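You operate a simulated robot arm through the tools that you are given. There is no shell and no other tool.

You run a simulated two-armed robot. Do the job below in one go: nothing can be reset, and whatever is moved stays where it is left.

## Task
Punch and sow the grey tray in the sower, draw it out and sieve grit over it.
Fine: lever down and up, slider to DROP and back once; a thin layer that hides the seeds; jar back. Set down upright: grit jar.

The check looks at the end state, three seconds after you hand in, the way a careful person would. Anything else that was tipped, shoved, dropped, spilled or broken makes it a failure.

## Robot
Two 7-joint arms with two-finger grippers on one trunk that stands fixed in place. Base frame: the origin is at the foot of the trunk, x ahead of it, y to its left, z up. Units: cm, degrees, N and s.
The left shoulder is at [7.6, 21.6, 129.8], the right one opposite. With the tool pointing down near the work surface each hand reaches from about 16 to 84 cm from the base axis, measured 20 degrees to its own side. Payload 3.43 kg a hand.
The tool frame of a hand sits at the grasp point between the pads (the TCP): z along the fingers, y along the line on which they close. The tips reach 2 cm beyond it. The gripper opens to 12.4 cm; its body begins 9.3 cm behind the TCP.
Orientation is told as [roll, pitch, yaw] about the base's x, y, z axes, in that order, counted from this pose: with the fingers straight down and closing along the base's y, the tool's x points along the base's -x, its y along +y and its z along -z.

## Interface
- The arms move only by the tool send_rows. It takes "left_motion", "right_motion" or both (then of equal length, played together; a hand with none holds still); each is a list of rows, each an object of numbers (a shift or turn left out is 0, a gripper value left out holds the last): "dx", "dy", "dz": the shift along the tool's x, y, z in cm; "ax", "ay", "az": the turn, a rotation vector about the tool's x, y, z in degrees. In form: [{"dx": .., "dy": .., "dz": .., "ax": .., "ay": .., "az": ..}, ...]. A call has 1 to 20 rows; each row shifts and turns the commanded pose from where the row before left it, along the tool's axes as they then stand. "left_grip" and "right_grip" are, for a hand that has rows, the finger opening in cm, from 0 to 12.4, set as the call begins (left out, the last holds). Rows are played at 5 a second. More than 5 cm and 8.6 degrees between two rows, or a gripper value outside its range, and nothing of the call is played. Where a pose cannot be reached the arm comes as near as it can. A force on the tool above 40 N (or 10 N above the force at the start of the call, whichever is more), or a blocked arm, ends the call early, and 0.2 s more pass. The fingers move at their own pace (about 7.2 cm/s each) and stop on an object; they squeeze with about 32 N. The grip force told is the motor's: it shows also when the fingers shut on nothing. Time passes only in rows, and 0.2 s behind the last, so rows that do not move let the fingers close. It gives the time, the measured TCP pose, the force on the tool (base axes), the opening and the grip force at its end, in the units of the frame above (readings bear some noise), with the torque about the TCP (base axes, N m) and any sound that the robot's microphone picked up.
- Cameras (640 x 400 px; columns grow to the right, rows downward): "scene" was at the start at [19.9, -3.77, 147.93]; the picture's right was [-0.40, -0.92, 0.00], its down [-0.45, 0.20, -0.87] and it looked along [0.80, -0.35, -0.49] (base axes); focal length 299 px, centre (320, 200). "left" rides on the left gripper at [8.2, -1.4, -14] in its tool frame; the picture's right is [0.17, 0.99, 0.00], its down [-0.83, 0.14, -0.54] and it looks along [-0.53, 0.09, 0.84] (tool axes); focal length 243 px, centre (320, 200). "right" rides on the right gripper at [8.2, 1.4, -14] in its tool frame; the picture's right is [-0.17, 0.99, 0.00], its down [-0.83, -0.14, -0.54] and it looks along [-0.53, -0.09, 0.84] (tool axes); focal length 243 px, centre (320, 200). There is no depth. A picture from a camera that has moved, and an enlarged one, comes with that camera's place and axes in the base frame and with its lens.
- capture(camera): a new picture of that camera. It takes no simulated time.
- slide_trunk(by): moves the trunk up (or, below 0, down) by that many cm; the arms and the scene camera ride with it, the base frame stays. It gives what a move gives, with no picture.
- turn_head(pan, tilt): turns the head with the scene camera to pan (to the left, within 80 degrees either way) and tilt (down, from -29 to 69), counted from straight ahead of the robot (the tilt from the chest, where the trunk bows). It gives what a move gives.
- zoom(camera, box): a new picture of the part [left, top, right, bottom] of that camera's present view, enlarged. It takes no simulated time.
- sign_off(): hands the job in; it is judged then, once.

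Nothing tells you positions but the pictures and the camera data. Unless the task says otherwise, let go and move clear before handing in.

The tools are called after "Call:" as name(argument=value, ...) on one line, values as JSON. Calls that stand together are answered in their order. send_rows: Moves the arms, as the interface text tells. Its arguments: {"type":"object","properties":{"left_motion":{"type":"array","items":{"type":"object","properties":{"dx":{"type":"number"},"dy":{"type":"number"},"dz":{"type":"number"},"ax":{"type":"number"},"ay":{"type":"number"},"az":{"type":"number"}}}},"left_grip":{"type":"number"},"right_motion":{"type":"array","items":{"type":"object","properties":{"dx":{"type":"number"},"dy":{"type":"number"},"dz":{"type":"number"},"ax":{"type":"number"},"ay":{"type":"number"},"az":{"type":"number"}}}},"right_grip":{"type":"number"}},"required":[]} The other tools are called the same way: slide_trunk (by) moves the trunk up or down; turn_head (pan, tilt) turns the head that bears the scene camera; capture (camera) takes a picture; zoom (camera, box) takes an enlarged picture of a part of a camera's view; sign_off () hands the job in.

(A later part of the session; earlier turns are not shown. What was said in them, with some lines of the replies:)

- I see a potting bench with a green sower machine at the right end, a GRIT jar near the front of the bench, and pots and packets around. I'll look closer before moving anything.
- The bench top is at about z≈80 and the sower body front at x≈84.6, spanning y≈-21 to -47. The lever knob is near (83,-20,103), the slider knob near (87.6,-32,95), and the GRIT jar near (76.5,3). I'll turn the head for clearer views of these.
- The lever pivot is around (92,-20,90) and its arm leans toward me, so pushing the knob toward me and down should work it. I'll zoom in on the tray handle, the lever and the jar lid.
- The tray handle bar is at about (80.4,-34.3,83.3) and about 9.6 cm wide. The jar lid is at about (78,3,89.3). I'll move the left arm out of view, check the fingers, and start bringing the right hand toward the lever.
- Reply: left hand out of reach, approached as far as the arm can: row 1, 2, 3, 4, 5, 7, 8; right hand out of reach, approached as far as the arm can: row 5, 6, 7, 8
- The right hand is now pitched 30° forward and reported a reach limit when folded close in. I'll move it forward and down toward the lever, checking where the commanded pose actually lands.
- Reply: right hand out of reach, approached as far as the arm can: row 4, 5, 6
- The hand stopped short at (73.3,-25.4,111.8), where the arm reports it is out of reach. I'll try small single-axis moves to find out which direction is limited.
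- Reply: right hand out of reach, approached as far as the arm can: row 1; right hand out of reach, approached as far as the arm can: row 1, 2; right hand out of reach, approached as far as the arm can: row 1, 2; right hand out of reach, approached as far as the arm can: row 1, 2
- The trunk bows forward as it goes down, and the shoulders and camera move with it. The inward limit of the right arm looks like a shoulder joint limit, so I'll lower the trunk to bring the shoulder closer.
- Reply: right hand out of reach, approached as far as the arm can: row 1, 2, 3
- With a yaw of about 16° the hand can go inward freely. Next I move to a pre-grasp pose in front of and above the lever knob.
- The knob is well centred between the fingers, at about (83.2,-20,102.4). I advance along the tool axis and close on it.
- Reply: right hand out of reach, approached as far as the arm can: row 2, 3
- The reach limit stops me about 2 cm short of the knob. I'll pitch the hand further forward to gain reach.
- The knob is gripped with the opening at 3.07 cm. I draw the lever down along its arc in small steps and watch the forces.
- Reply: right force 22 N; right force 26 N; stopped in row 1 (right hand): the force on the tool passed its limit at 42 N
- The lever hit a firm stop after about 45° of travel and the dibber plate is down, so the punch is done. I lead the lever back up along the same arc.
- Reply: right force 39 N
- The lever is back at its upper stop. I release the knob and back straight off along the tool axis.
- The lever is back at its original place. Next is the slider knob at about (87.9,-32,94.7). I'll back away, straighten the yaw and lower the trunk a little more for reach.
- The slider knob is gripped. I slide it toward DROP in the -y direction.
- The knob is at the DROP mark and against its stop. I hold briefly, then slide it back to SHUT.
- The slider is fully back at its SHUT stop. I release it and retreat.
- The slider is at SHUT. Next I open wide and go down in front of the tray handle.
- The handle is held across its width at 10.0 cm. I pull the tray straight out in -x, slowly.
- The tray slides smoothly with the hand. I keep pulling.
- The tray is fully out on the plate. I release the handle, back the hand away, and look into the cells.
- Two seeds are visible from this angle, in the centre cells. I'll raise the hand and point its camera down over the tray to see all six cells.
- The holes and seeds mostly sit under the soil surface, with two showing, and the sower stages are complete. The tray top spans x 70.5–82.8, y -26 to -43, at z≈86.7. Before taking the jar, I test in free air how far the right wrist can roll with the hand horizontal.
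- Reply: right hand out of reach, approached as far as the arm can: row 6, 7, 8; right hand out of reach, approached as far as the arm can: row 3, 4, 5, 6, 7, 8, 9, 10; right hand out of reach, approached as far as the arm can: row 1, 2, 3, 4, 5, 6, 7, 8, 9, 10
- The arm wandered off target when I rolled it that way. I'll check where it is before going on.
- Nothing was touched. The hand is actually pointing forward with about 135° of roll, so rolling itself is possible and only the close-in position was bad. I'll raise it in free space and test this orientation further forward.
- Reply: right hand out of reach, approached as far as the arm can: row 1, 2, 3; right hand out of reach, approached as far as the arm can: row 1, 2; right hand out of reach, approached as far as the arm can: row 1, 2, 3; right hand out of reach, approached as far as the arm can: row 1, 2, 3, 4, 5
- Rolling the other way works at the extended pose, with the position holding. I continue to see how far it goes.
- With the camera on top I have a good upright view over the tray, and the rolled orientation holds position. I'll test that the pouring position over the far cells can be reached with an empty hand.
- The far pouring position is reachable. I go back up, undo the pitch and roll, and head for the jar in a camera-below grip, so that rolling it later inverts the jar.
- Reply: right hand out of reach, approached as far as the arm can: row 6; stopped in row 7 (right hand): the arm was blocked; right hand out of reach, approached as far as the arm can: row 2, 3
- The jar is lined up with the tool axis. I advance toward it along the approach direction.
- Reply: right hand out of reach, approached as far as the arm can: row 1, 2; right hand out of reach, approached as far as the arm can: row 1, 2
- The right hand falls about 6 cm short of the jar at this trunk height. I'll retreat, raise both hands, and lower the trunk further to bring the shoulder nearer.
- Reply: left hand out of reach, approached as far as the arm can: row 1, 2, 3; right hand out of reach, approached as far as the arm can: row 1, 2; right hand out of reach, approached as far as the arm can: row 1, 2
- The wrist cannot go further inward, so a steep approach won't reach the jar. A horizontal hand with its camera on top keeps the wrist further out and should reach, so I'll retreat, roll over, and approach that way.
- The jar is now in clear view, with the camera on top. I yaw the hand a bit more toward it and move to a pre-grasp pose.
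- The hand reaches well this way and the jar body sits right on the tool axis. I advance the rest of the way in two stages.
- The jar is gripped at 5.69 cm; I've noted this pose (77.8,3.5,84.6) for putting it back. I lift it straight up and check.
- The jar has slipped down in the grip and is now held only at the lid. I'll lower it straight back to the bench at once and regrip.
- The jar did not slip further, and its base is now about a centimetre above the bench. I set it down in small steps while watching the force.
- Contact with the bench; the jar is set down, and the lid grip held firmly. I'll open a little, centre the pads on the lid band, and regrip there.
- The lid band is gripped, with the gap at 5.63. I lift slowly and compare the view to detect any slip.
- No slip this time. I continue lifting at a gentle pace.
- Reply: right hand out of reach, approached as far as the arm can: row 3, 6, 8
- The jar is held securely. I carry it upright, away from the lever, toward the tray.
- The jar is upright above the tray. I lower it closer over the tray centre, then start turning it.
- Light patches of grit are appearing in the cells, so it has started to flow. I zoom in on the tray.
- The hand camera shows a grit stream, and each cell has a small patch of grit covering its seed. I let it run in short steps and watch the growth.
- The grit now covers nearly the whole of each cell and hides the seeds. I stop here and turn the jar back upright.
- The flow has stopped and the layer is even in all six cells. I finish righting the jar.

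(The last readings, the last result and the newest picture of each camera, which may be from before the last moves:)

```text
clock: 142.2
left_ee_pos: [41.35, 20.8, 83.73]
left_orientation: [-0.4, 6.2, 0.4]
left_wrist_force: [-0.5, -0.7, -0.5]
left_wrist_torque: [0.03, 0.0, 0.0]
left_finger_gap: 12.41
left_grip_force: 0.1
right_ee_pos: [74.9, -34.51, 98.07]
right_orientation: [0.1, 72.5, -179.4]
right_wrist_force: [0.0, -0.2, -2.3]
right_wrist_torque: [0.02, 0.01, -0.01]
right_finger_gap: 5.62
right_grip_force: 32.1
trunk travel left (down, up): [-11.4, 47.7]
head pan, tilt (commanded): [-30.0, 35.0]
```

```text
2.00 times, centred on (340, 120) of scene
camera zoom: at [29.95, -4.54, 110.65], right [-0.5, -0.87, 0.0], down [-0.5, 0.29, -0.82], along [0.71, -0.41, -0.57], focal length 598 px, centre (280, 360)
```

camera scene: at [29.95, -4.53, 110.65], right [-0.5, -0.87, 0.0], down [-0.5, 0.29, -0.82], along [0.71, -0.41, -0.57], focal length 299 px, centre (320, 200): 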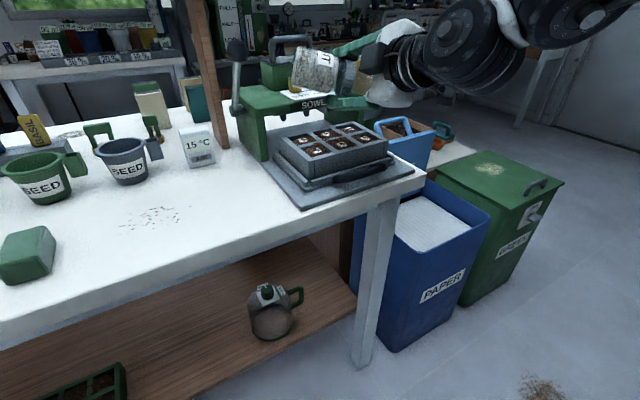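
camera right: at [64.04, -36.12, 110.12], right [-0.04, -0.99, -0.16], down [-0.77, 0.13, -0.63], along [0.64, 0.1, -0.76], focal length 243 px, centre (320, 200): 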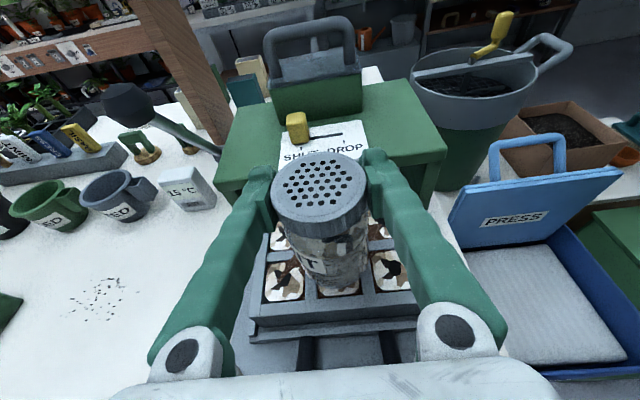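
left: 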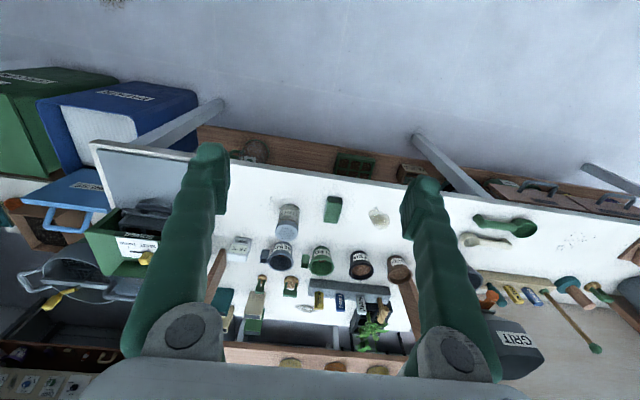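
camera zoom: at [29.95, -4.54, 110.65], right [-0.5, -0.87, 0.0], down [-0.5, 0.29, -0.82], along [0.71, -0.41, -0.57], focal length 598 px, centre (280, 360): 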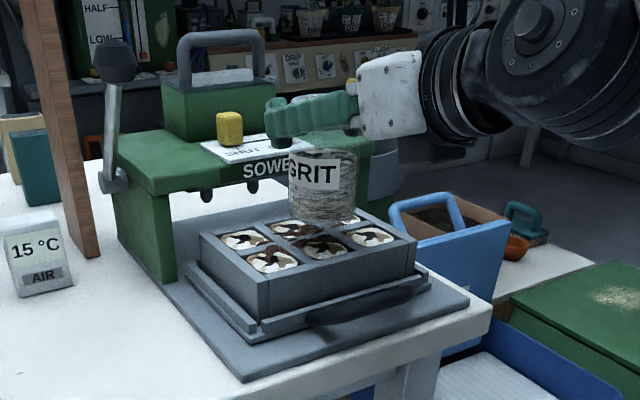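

The jar is upright and still well held. I retrace the path back to its spot on the bench, starting with a lift.

Call:
send_rows(right_motion=[{"dx": 1.32, "dy": -0.38, "dz": -0.81}, {"dx": 1.32, "dy": -0.38, "dz": -0.81}, {"dx": 1.32, "dy": -0.38, "dz": -0.81}, {"dx": 1.32, "dy": -0.38, "dz": -0.81}, {"ax": 7.06, "az": -2.2}, {"ax": 7.06, "az": -2.2}, {"ax": 7.06, "az": -2.2}, {"ax": 7.06, "az": -2.2}])

Call:
send_rows(right_motion=[{"dx": 0.15, "dy": -2.06, "dz": 0.81}, {"dx": 0.15, "dy": -2.06, "dz": 0.81}, {"dx": 0.15, "dy": -2.06, "dz": 0.81}, {"dx": 0.15, "dy": -2.06, "dz": 0.81}, {"dx": 0.15, "dy": -2.06, "dz": 0.81}, {"dx": 0.15, "dy": -2.06, "dz": 0.81}, {"dx": 0.15, "dy": -2.06, "dz": 0.81}, {"dx": 0.15, "dy": -2.06, "dz": 0.81}, {"dx": 0.15, "dy": -2.06, "dz": 0.81}, {"dx": 0.15, "dy": -2.06, "dz": 0.81}])

Call:
send_rows(right_motion=[{"ax": 6.7, "az": -2.1}, {"ax": 6.7, "az": -2.1}, {"ax": 6.7, "az": -2.1}, {"ax": 6.7, "az": -2.1}])

Call:
capture(camera="right")

```text
clock: 144.0
left_ee_pos: [41.41, 20.72, 83.66]
left_orientation: [-0.5, 6.2, 0.4]
left_wrist_force: [0.0, 0.9, 0.0]
left_wrist_torque: [-0.05, 0.02, 0.01]
left_finger_gap: 12.38
left_grip_force: 0.1
right_ee_pos: [73.28, -33.13, 103.99]
right_orientation: [-0.7, 72.4, -150.2]
right_wrist_force: [0.3, -0.1, -1.2]
right_wrist_torque: [0.03, 0.01, 0.01]
right_finger_gap: 5.61
right_grip_force: 31.7
trunk travel left (down, up): [-11.4, 47.7]
head pan, tilt (commanded): [-30.0, 35.0]
```

```text
clock: 146.2
left_ee_pos: [41.52, 20.76, 83.71]
left_orientation: [-0.4, 6.3, 0.5]
left_wrist_force: [-0.3, -0.1, 0.9]
left_wrist_torque: [-0.02, 0.0, 0.0]
left_finger_gap: 12.4
left_grip_force: 0.1
right_ee_pos: [70.02, -10.99, 103.07]
right_orientation: [-0.9, 72.5, -150.6]
right_wrist_force: [0.0, 0.5, -2.2]
right_wrist_torque: [0.0, 0.01, -0.04]
right_finger_gap: 5.6
right_grip_force: 31.9
trunk travel left (down, up): [-11.4, 47.7]
head pan, tilt (commanded): [-30.0, 35.0]
```

```text
clock: 147.2
left_ee_pos: [41.46, 20.8, 83.76]
left_orientation: [-0.4, 6.2, 0.4]
left_wrist_force: [0.0, -0.1, -0.4]
left_wrist_torque: [0.01, -0.01, 0.03]
left_finger_gap: 12.39
left_grip_force: 0.0
right_ee_pos: [70.08, -11.17, 103.17]
right_orientation: [-0.9, 72.6, -122.3]
right_wrist_force: [0.5, 0.8, -1.8]
right_wrist_torque: [0.0, -0.01, 0.01]
right_finger_gap: 5.6
right_grip_force: 31.9
trunk travel left (down, up): [-11.4, 47.7]
head pan, tilt (commanded): [-30.0, 35.0]
```

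```text
taken
camera right: at [65.62, -21.19, 115.05], right [0.81, -0.56, -0.16], down [-0.52, -0.58, -0.63], along [0.26, 0.6, -0.76], focal length 243 px, centre (320, 200)
```

right: 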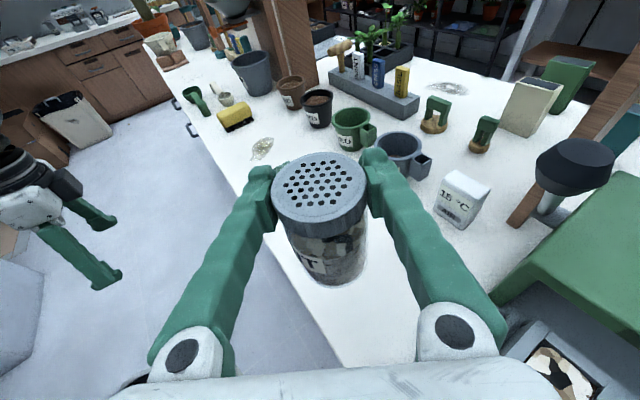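

Call:
send_rows(right_motion=[{"dx": -0.356, "dy": -0.118, "dz": 1.91}, {"dx": -0.356, "dy": -0.118, "dz": 1.91}, {"dx": -0.356, "dy": -0.118, "dz": 1.91}, {"dx": -0.356, "dy": -0.118, "dz": 1.91}, {"dx": -0.356, "dy": -0.118, "dz": 1.91}, {"dx": -0.356, "dy": -0.118, "dz": 1.91}, {"dx": -0.356, "dy": -0.118, "dz": 1.91}, {"dx": -0.356, "dy": -0.118, "dz": 1.91}, {"dx": -0.356, "dy": -0.118, "dz": 1.91}])

Call:
turn_head(pan=-5, tilt=40)

Call:
zoom(camera="scene", box=[200, 40, 380, 180])

Call:
capture(camera="right")

```text
clock: 149.2
left_ee_pos: [41.45, 20.74, 83.73]
left_orientation: [-0.4, 6.2, 0.4]
left_wrist_force: [0.2, 0.1, -0.4]
left_wrist_torque: [-0.02, 0.05, -0.02]
left_finger_gap: 12.38
left_grip_force: 0.1
right_ee_pos: [77.37, 2.38, 94.73]
right_orientation: [-1.1, 72.5, -122.9]
right_wrist_force: [-0.1, 0.3, -1.1]
right_wrist_torque: [0.04, 0.05, 0.0]
right_finger_gap: 5.62
right_grip_force: 32.0
trunk travel left (down, up): [-11.4, 47.7]
head pan, tilt (commanded): [-30.0, 35.0]
```

```text
clock: 150.1
left_ee_pos: [41.43, 20.7, 83.68]
left_orientation: [-0.4, 6.2, 0.3]
left_wrist_force: [0.4, 0.7, 0.5]
left_wrist_torque: [0.01, -0.01, -0.05]
left_finger_gap: 12.38
left_grip_force: 0.0
right_ee_pos: [77.36, 2.36, 94.86]
right_orientation: [-0.9, 72.6, -122.6]
right_wrist_force: [-0.8, -0.2, -1.4]
right_wrist_torque: [0.02, -0.01, -0.02]
right_finger_gap: 5.61
right_grip_force: 32.6
trunk travel left (down, up): [-11.4, 47.7]
head pan, tilt (commanded): [-5.0, 40.0]
```

```text
2.86 times, centred on (290, 110) of scene
camera zoom: at [30.8, -0.88, 109.89], right [-0.09, -1.0, 0.0], down [-0.64, 0.06, -0.77], along [0.76, -0.07, -0.64], focal length 854 px, centre (406, 457)
```

zoom: 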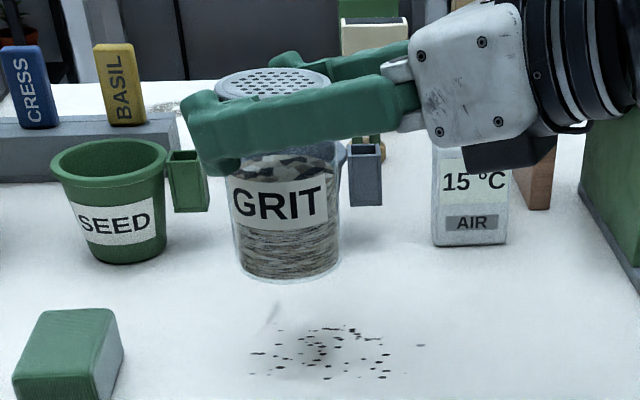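

```text
taken
camera right: at [72.81, -7.74, 106.84], right [0.81, -0.56, -0.16], down [-0.52, -0.57, -0.63], along [0.26, 0.6, -0.76], focal length 243 px, centre (320, 200)
```

right: 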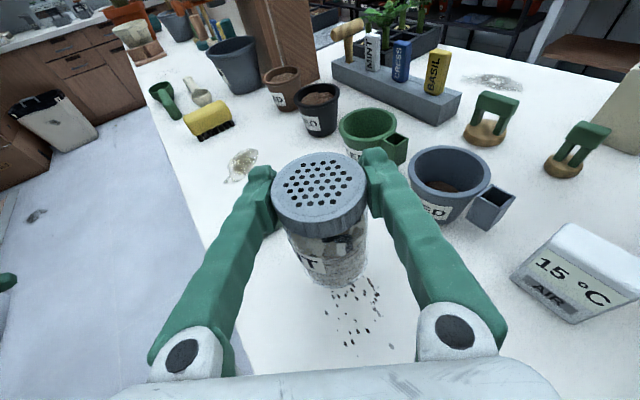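

Call:
send_rows(right_motion=[{"dx": -1.1, "dy": -0.04, "dz": 0.62}, {"dx": -1.1, "dy": -0.04, "dz": 0.62}, {"dx": -1.1, "dy": -0.04, "dz": 0.62}, {"dx": -1.1, "dy": -0.04, "dz": 0.62}, {"dx": -0.6, "dy": -0.04, "dz": 0.3}])

Call:
zoom(camera="scene", box=[200, 40, 380, 180])

```text
clock: 151.2
left_ee_pos: [41.44, 20.64, 83.72]
left_orientation: [-0.4, 6.1, 0.4]
left_wrist_force: [-0.6, -0.8, -0.1]
left_wrist_torque: [0.0, 0.0, 0.03]
left_finger_gap: 12.39
left_grip_force: 0.0
right_ee_pos: [77.77, 3.71, 89.34]
right_orientation: [-0.9, 72.5, -122.5]
right_wrist_force: [-0.2, 0.1, -2.4]
right_wrist_torque: [0.0, -0.05, 0.02]
right_finger_gap: 5.63
right_grip_force: 31.6
trunk travel left (down, up): [-11.4, 47.7]
head pan, tilt (commanded): [-5.0, 40.0]
```

```text
2.86 times, centred on (290, 110) of scene
camera zoom: at [30.79, -0.86, 109.89], right [-0.09, -1.0, 0.0], down [-0.64, 0.06, -0.77], along [0.76, -0.07, -0.64], focal length 854 px, centre (406, 457)
```

zoom: 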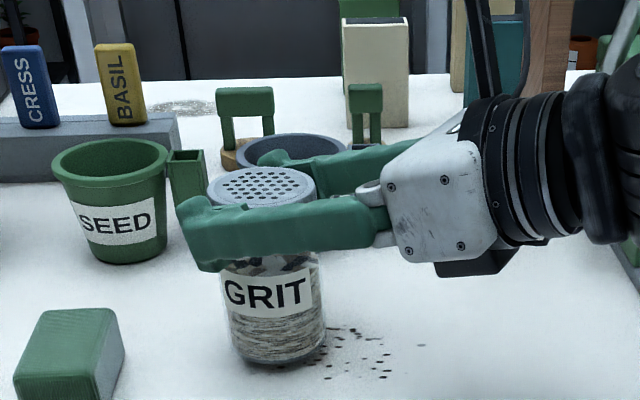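

Call:
send_rows(right_motion=[{"dx": -0.24, "dz": 0.05}, {"dx": -0.24, "dz": 0.05}])

Call:
send_rows(right_motion=[{"dx": -0.24, "dz": 0.05}])

Call:
send_rows(right_motion=[{"dx": -0.2, "dz": 0.05}])

```text
clock: 151.8
left_ee_pos: [41.5, 20.65, 83.77]
left_orientation: [-0.3, 6.2, 0.4]
left_wrist_force: [-0.1, -0.2, 0.2]
left_wrist_torque: [0.01, 0.02, -0.03]
left_finger_gap: 12.38
left_grip_force: 0.1
right_ee_pos: [77.65, 3.7, 88.79]
right_orientation: [-0.9, 72.5, -122.6]
right_wrist_force: [0.0, 0.3, -1.6]
right_wrist_torque: [-0.03, -0.02, -0.03]
right_finger_gap: 5.58
right_grip_force: 32.1
trunk travel left (down, up): [-11.4, 47.7]
head pan, tilt (commanded): [-5.0, 40.0]
```

```text
clock: 152.2
left_ee_pos: [41.37, 20.72, 83.76]
left_orientation: [-0.4, 6.2, 0.3]
left_wrist_force: [-0.5, -0.1, -0.2]
left_wrist_torque: [-0.01, -0.01, -0.03]
left_finger_gap: 12.4
left_grip_force: 0.1
right_ee_pos: [77.63, 3.61, 88.63]
right_orientation: [-0.8, 72.7, -122.4]
right_wrist_force: [0.8, -0.5, 1.1]
right_wrist_torque: [-0.05, -0.15, 0.0]
right_finger_gap: 5.61
right_grip_force: 32.1
trunk travel left (down, up): [-11.4, 47.7]
head pan, tilt (commanded): [-5.0, 40.0]
```

```text
clock: 152.7
left_ee_pos: [41.39, 20.7, 83.9]
left_orientation: [-0.5, 6.1, 0.4]
left_wrist_force: [-0.5, -0.5, -0.1]
left_wrist_torque: [-0.03, -0.02, 0.0]
left_finger_gap: 12.41
left_grip_force: 0.0
right_ee_pos: [77.7, 3.7, 88.71]
right_orientation: [-0.5, 72.9, -122.2]
right_wrist_force: [0.2, -1.5, 8.1]
right_wrist_torque: [-0.25, -0.28, -0.04]
right_finger_gap: 5.6
right_grip_force: 31.7
trunk travel left (down, up): [-11.4, 47.7]
head pan, tilt (commanded): [-5.0, 40.0]
```

The jar is standing on the bench. I release it gently and back straight out.

Call:
send_rows(right_motion=[{"dx": 0.15}, {}])

Call:
send_rows(right_motion=[{}, {}, {}], right_grip=8)

Call:
capture(camera="right")

Call:
zoom(camera="scene", box=[200, 40, 380, 180])

```text
clock: 153.2
left_ee_pos: [41.34, 20.91, 83.77]
left_orientation: [-0.4, 6.0, 0.3]
left_wrist_force: [0.3, 0.2, 0.5]
left_wrist_torque: [-0.05, 0.01, 0.0]
left_finger_gap: 12.38
left_grip_force: 0.0
right_ee_pos: [77.75, 3.76, 88.53]
right_orientation: [-0.7, 72.7, -122.5]
right_wrist_force: [2.3, 1.7, 7.5]
right_wrist_torque: [0.15, -0.45, 0.1]
right_finger_gap: 5.64
right_grip_force: 31.8
trunk travel left (down, up): [-11.4, 47.7]
head pan, tilt (commanded): [-5.0, 40.0]
```

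```text
clock: 154.1
left_ee_pos: [41.46, 20.7, 83.68]
left_orientation: [-0.4, 6.2, 0.4]
left_wrist_force: [-0.1, -0.1, 1.0]
left_wrist_torque: [-0.02, -0.03, 0.04]
left_finger_gap: 12.42
left_grip_force: 0.0
right_ee_pos: [77.49, 3.6, 88.53]
right_orientation: [-0.9, 72.6, -122.5]
right_wrist_force: [1.1, -0.4, 0.4]
right_wrist_torque: [0.04, 0.0, 0.03]
right_finger_gap: 8.01
right_grip_force: 0.1
trunk travel left (down, up): [-11.4, 47.7]
head pan, tilt (commanded): [-5.0, 40.0]
```

```text
taken
camera right: at [73.08, -6.44, 100.51], right [0.81, -0.56, -0.16], down [-0.52, -0.57, -0.63], along [0.26, 0.6, -0.76], focal length 243 px, centre (320, 200)
```

right: 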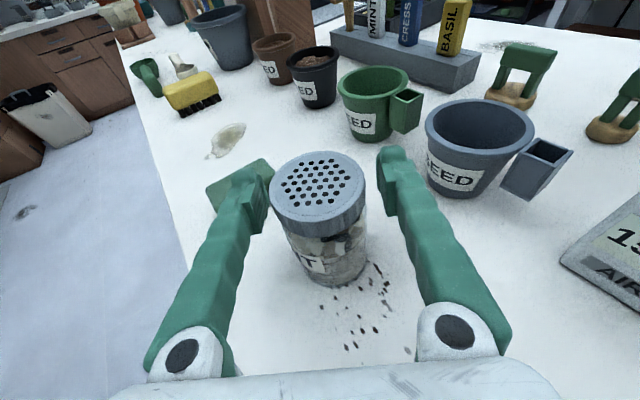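

```text
2.86 times, centred on (290, 110) of scene
camera zoom: at [30.77, -0.87, 109.9], right [-0.09, -1.0, 0.0], down [-0.64, 0.06, -0.77], along [0.76, -0.07, -0.64], focal length 854 px, centre (406, 457)
```

zoom: 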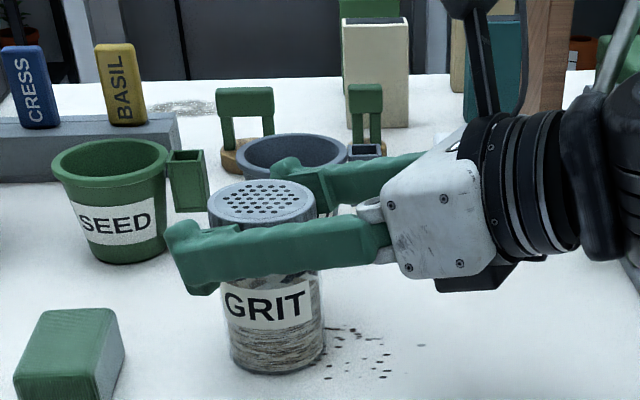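

Call:
send_rows(right_motion=[{"dy": -0.35}, {"dz": -1.5}, {"dz": -2}, {"dz": -2.5}, {"dz": -2.5}])

Call:
capture(camera="right")

Call:
zoom(camera="scene", box=[200, 40, 380, 180])

```text
clock: 155.2
left_ee_pos: [41.38, 20.72, 83.77]
left_orientation: [-0.4, 6.1, 0.4]
left_wrist_force: [-0.1, -0.5, -0.7]
left_wrist_torque: [-0.03, 0.0, 0.0]
left_finger_gap: 12.4
left_grip_force: 0.0
right_ee_pos: [73.18, -3.1, 91.04]
right_orientation: [-0.9, 72.6, -122.6]
right_wrist_force: [1.1, -0.4, 1.1]
right_wrist_torque: [-0.03, -0.01, 0.01]
right_finger_gap: 7.98
right_grip_force: 0.0
trunk travel left (down, up): [-11.4, 47.7]
head pan, tilt (commanded): [-5.0, 40.0]
```

```text
taken
camera right: at [68.56, -13.2, 103.01], right [0.81, -0.56, -0.16], down [-0.52, -0.57, -0.63], along [0.26, 0.6, -0.76], focal length 243 px, centre (320, 200)
```

right: 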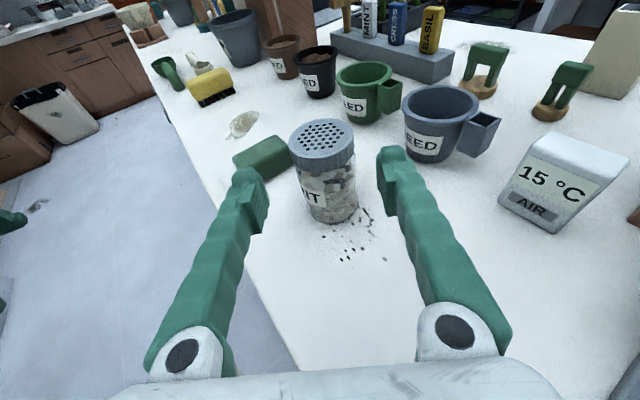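

```text
2.86 times, centred on (290, 110) of scene
camera zoom: at [30.75, -0.89, 109.9], right [-0.09, -1.0, 0.0], down [-0.64, 0.06, -0.77], along [0.76, -0.07, -0.64], focal length 854 px, centre (406, 457)
```

zoom: 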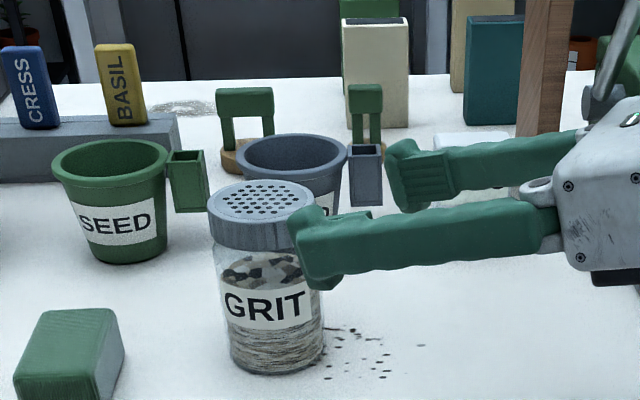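

The jar stands upright at its place with the remaining grit. I pull the arm clear, up and back.

Call:
send_rows(right_motion=[{"dx": 2.43, "dy": 0.41, "dz": -3.45}, {"dx": 2.43, "dy": 0.41, "dz": -3.45}, {"dx": 2.43, "dy": 0.41, "dz": -3.45}, {"dx": 2.0, "dy": 0.4, "dz": -3.45}])

Call:
send_rows(right_motion=[{"dz": -3}, {"dz": -3}, {"dz": -3}])

Call:
capture(camera="scene")

Call:
capture(camera="right")

```text
clock: 156.2
left_ee_pos: [41.37, 20.73, 83.67]
left_orientation: [-0.5, 6.1, 0.4]
left_wrist_force: [-0.6, 0.0, -0.1]
left_wrist_torque: [-0.01, -0.03, 0.0]
left_finger_gap: 12.4
left_grip_force: 0.1
right_ee_pos: [69.21, -12.89, 104.24]
right_orientation: [-0.9, 72.6, -122.6]
right_wrist_force: [-0.6, 0.8, 1.5]
right_wrist_torque: [0.0, -0.03, -0.03]
right_finger_gap: 8.01
right_grip_force: 0.1
trunk travel left (down, up): [-11.4, 47.7]
head pan, tilt (commanded): [-5.0, 40.0]
```

```text
clock: 157.1
left_ee_pos: [41.3, 20.63, 83.71]
left_orientation: [-0.4, 6.0, 0.4]
left_wrist_force: [-0.3, 0.0, 0.5]
left_wrist_torque: [0.0, -0.01, -0.02]
left_finger_gap: 12.39
left_grip_force: 0.0
right_ee_pos: [64.53, -20.29, 106.88]
right_orientation: [-0.7, 72.7, -122.3]
right_wrist_force: [-0.1, -0.4, 0.4]
right_wrist_torque: [-0.01, -0.01, 0.0]
right_finger_gap: 8.01
right_grip_force: 0.0
trunk travel left (down, up): [-11.4, 47.7]
head pan, tilt (commanded): [-5.0, 40.0]
```

```text
taken
camera scene: at [30.7, -0.92, 109.92], right [-0.09, -1.0, 0.0], down [-0.64, 0.06, -0.77], along [0.76, -0.07, -0.64], focal length 299 px, centre (320, 200)
```

scene: 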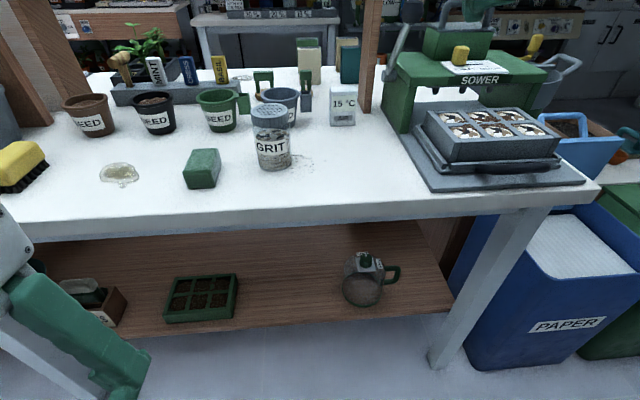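

```text
taken
camera right: at [60.01, -30.32, 118.83], right [0.81, -0.56, -0.16], down [-0.52, -0.57, -0.63], along [0.26, 0.6, -0.76], focal length 243 px, centre (320, 200)
```

right: 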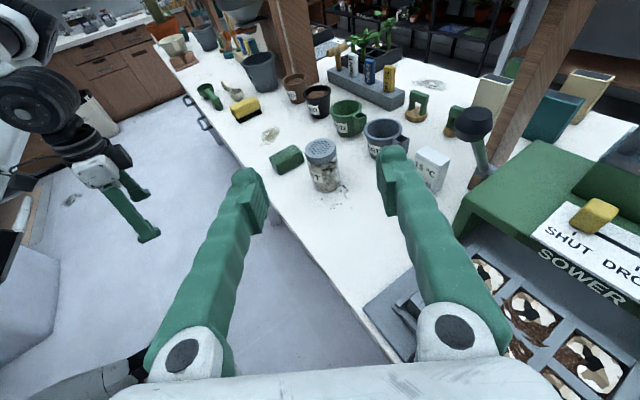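

I turn the hand camera toward the tray for a final check of the grit layer, lever and slider.

Call:
send_rows(right_motion=[{"ax": -7.06, "az": 2.2}, {"ax": -7.06, "az": 2.2}, {"ax": -7.06, "az": 2.2}, {"ax": -7.06, "az": 2.2}, {"ax": -7.06, "az": 2.2}, {"ax": -7.06, "az": 2.2}, {"ax": -7.06, "az": 2.2}])

Call:
send_rows(right_motion=[{"dy": 3, "dx": 1}, {"dy": 3, "dx": 1}, {"dy": 3, "dx": 1}])

Call:
capture(camera="right")

Call:
turn_head(pan=-28, tilt=38)

Call:
capture(camera="scene")

```text
clock: 158.7
left_ee_pos: [41.58, 20.59, 83.69]
left_orientation: [-0.4, 6.3, 0.4]
left_wrist_force: [0.6, 0.6, -0.9]
left_wrist_torque: [0.02, 0.02, 0.0]
left_finger_gap: 12.42
left_grip_force: 0.0
right_ee_pos: [64.81, -20.25, 106.52]
right_orientation: [-0.4, 72.4, -174.0]
right_wrist_force: [0.2, -0.1, 0.1]
right_wrist_torque: [0.01, 0.02, 0.0]
right_finger_gap: 8.0
right_grip_force: 0.0
trunk travel left (down, up): [-11.4, 47.7]
head pan, tilt (commanded): [-5.0, 40.0]
```

```text
clock: 159.4
left_ee_pos: [41.48, 20.6, 83.78]
left_orientation: [-0.3, 6.2, 0.4]
left_wrist_force: [0.6, 0.1, 0.3]
left_wrist_torque: [0.01, 0.02, -0.03]
left_finger_gap: 12.38
left_grip_force: 0.1
right_ee_pos: [66.52, -29.06, 109.55]
right_orientation: [-0.3, 72.5, -173.8]
right_wrist_force: [0.0, -0.5, -0.3]
right_wrist_torque: [0.0, 0.0, 0.04]
right_finger_gap: 8.0
right_grip_force: 0.0
trunk travel left (down, up): [-11.4, 47.7]
head pan, tilt (commanded): [-5.0, 40.0]
```

```text
taken
camera right: at [55.81, -31.79, 121.57], right [0.06, -0.99, -0.16], down [-0.78, 0.05, -0.63], along [0.63, 0.16, -0.76], focal length 243 px, centre (320, 200)
```

right: 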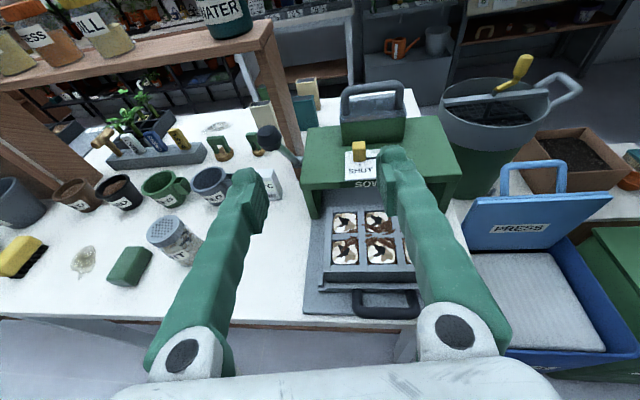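

```text
clock: 160.3
left_ee_pos: [41.43, 20.79, 83.72]
left_orientation: [-0.4, 6.2, 0.4]
left_wrist_force: [-0.2, 0.2, -0.3]
left_wrist_torque: [0.03, 0.04, -0.02]
left_finger_gap: 12.42
left_grip_force: 0.2
right_ee_pos: [66.5, -29.02, 109.57]
right_orientation: [-0.4, 72.4, -173.9]
right_wrist_force: [1.2, 0.4, 0.2]
right_wrist_torque: [-0.04, 0.01, -0.05]
right_finger_gap: 8.01
right_grip_force: 0.2
trunk travel left (down, up): [-11.4, 47.7]
head pan, tilt (commanded): [-28.0, 38.0]
```

```text
taken
camera scene: at [29.94, -4.18, 110.19], right [-0.47, -0.88, 0.0], down [-0.54, 0.29, -0.79], along [0.7, -0.37, -0.62], focal length 299 px, centre (320, 200)
```

scene: 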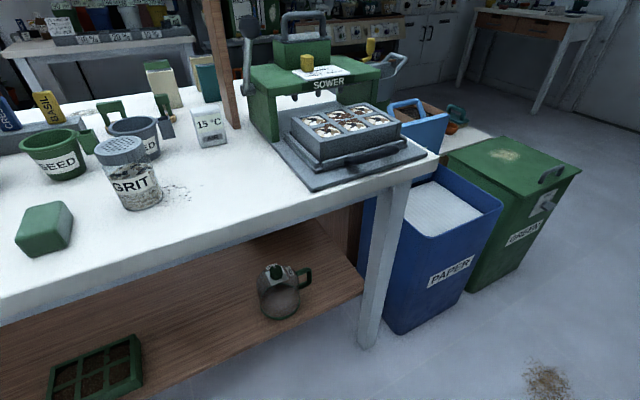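

Call:
zoom(camera="right", box=[310, 190, 430, 320])

Call:
zoom(camera="scene", box=[270, 85, 430, 200])

Call:
zoom(camera="scene", box=[230, 0, 400, 110])

```text
3.08 times, centred on (370, 255) of right
camera zoom: at [55.79, -31.65, 121.6], right [0.06, -0.99, -0.16], down [-0.78, 0.05, -0.63], along [0.63, 0.16, -0.76], focal length 746 px, centre (166, 31)
```

zoom: 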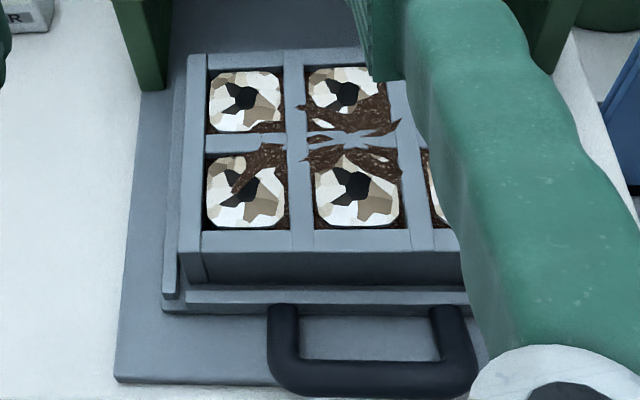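

```text
3.48 times, centred on (350, 142) of scene
camera zoom: at [29.94, -4.18, 110.19], right [-0.47, -0.88, 0.0], down [-0.54, 0.29, -0.79], along [0.7, -0.37, -0.62], focal length 1039 px, centre (216, 400)
```

zoom: 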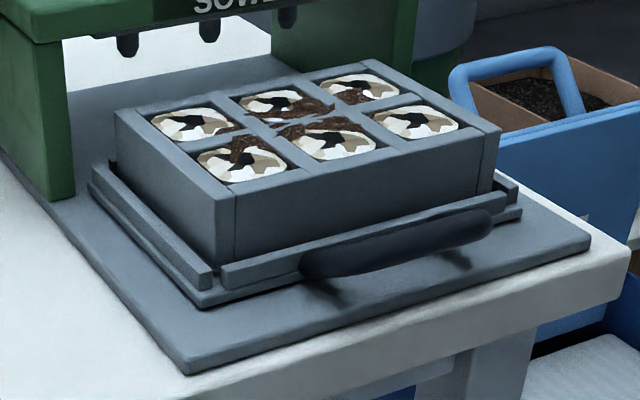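

```text
3.64 times, centred on (315, 55) of scene
camera zoom: at [29.94, -4.18, 110.19], right [-0.47, -0.88, 0.0], down [-0.54, 0.29, -0.79], along [0.7, -0.37, -0.62], focal length 1087 px, centre (338, 727)
```

zoom: 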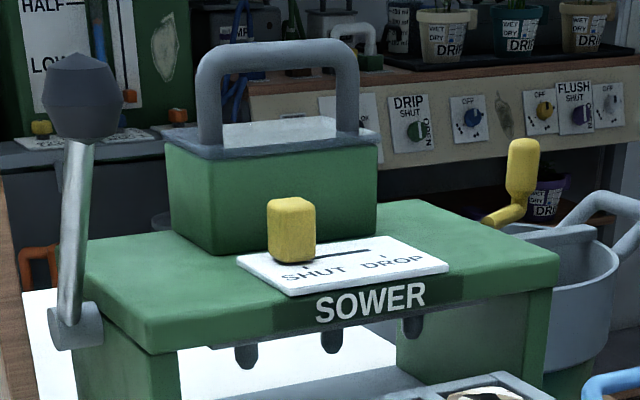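

The lever is up, the slider is at SHUT, and the tray is drawn out with a thin grit layer over all six cells. The jar is back upright at its place, nothing is spilled or disturbed, and both hands are clear, so I hand in.

Call:
sign_off()

```text
The job is handed in.
```

I handed the job in: the grey tray was punched, sown, drawn out onto the plate and covered with a thin layer of grit. I haven't had the result of the check.

- **Lever:** I brought it down once to a firm stop and back up to its upper stop.
- **Slider:** it went to DROP once and back to SHUT, against the stop at each end.
- **Seeds:** before the grit went on I could see only two, in the two centre cells. The other four cells showed no visible holes or seeds; I assumed they were just under the soil, and could not sow again since the slider was to go only once.
- **Grit:** all six cells have an even layer filling most of each cell. A little soil shows through near the middle of the tray, but no seeds are visible and I saw no grit on the plate.
- **Jar:** it stands upright, released, within about a centimetre of where it started. On the first lift it slipped down in my grip to the lid. I set it straight back down and regripped it by the lid, and it did not slip again.

Both hands were clear of everything when I handed in.
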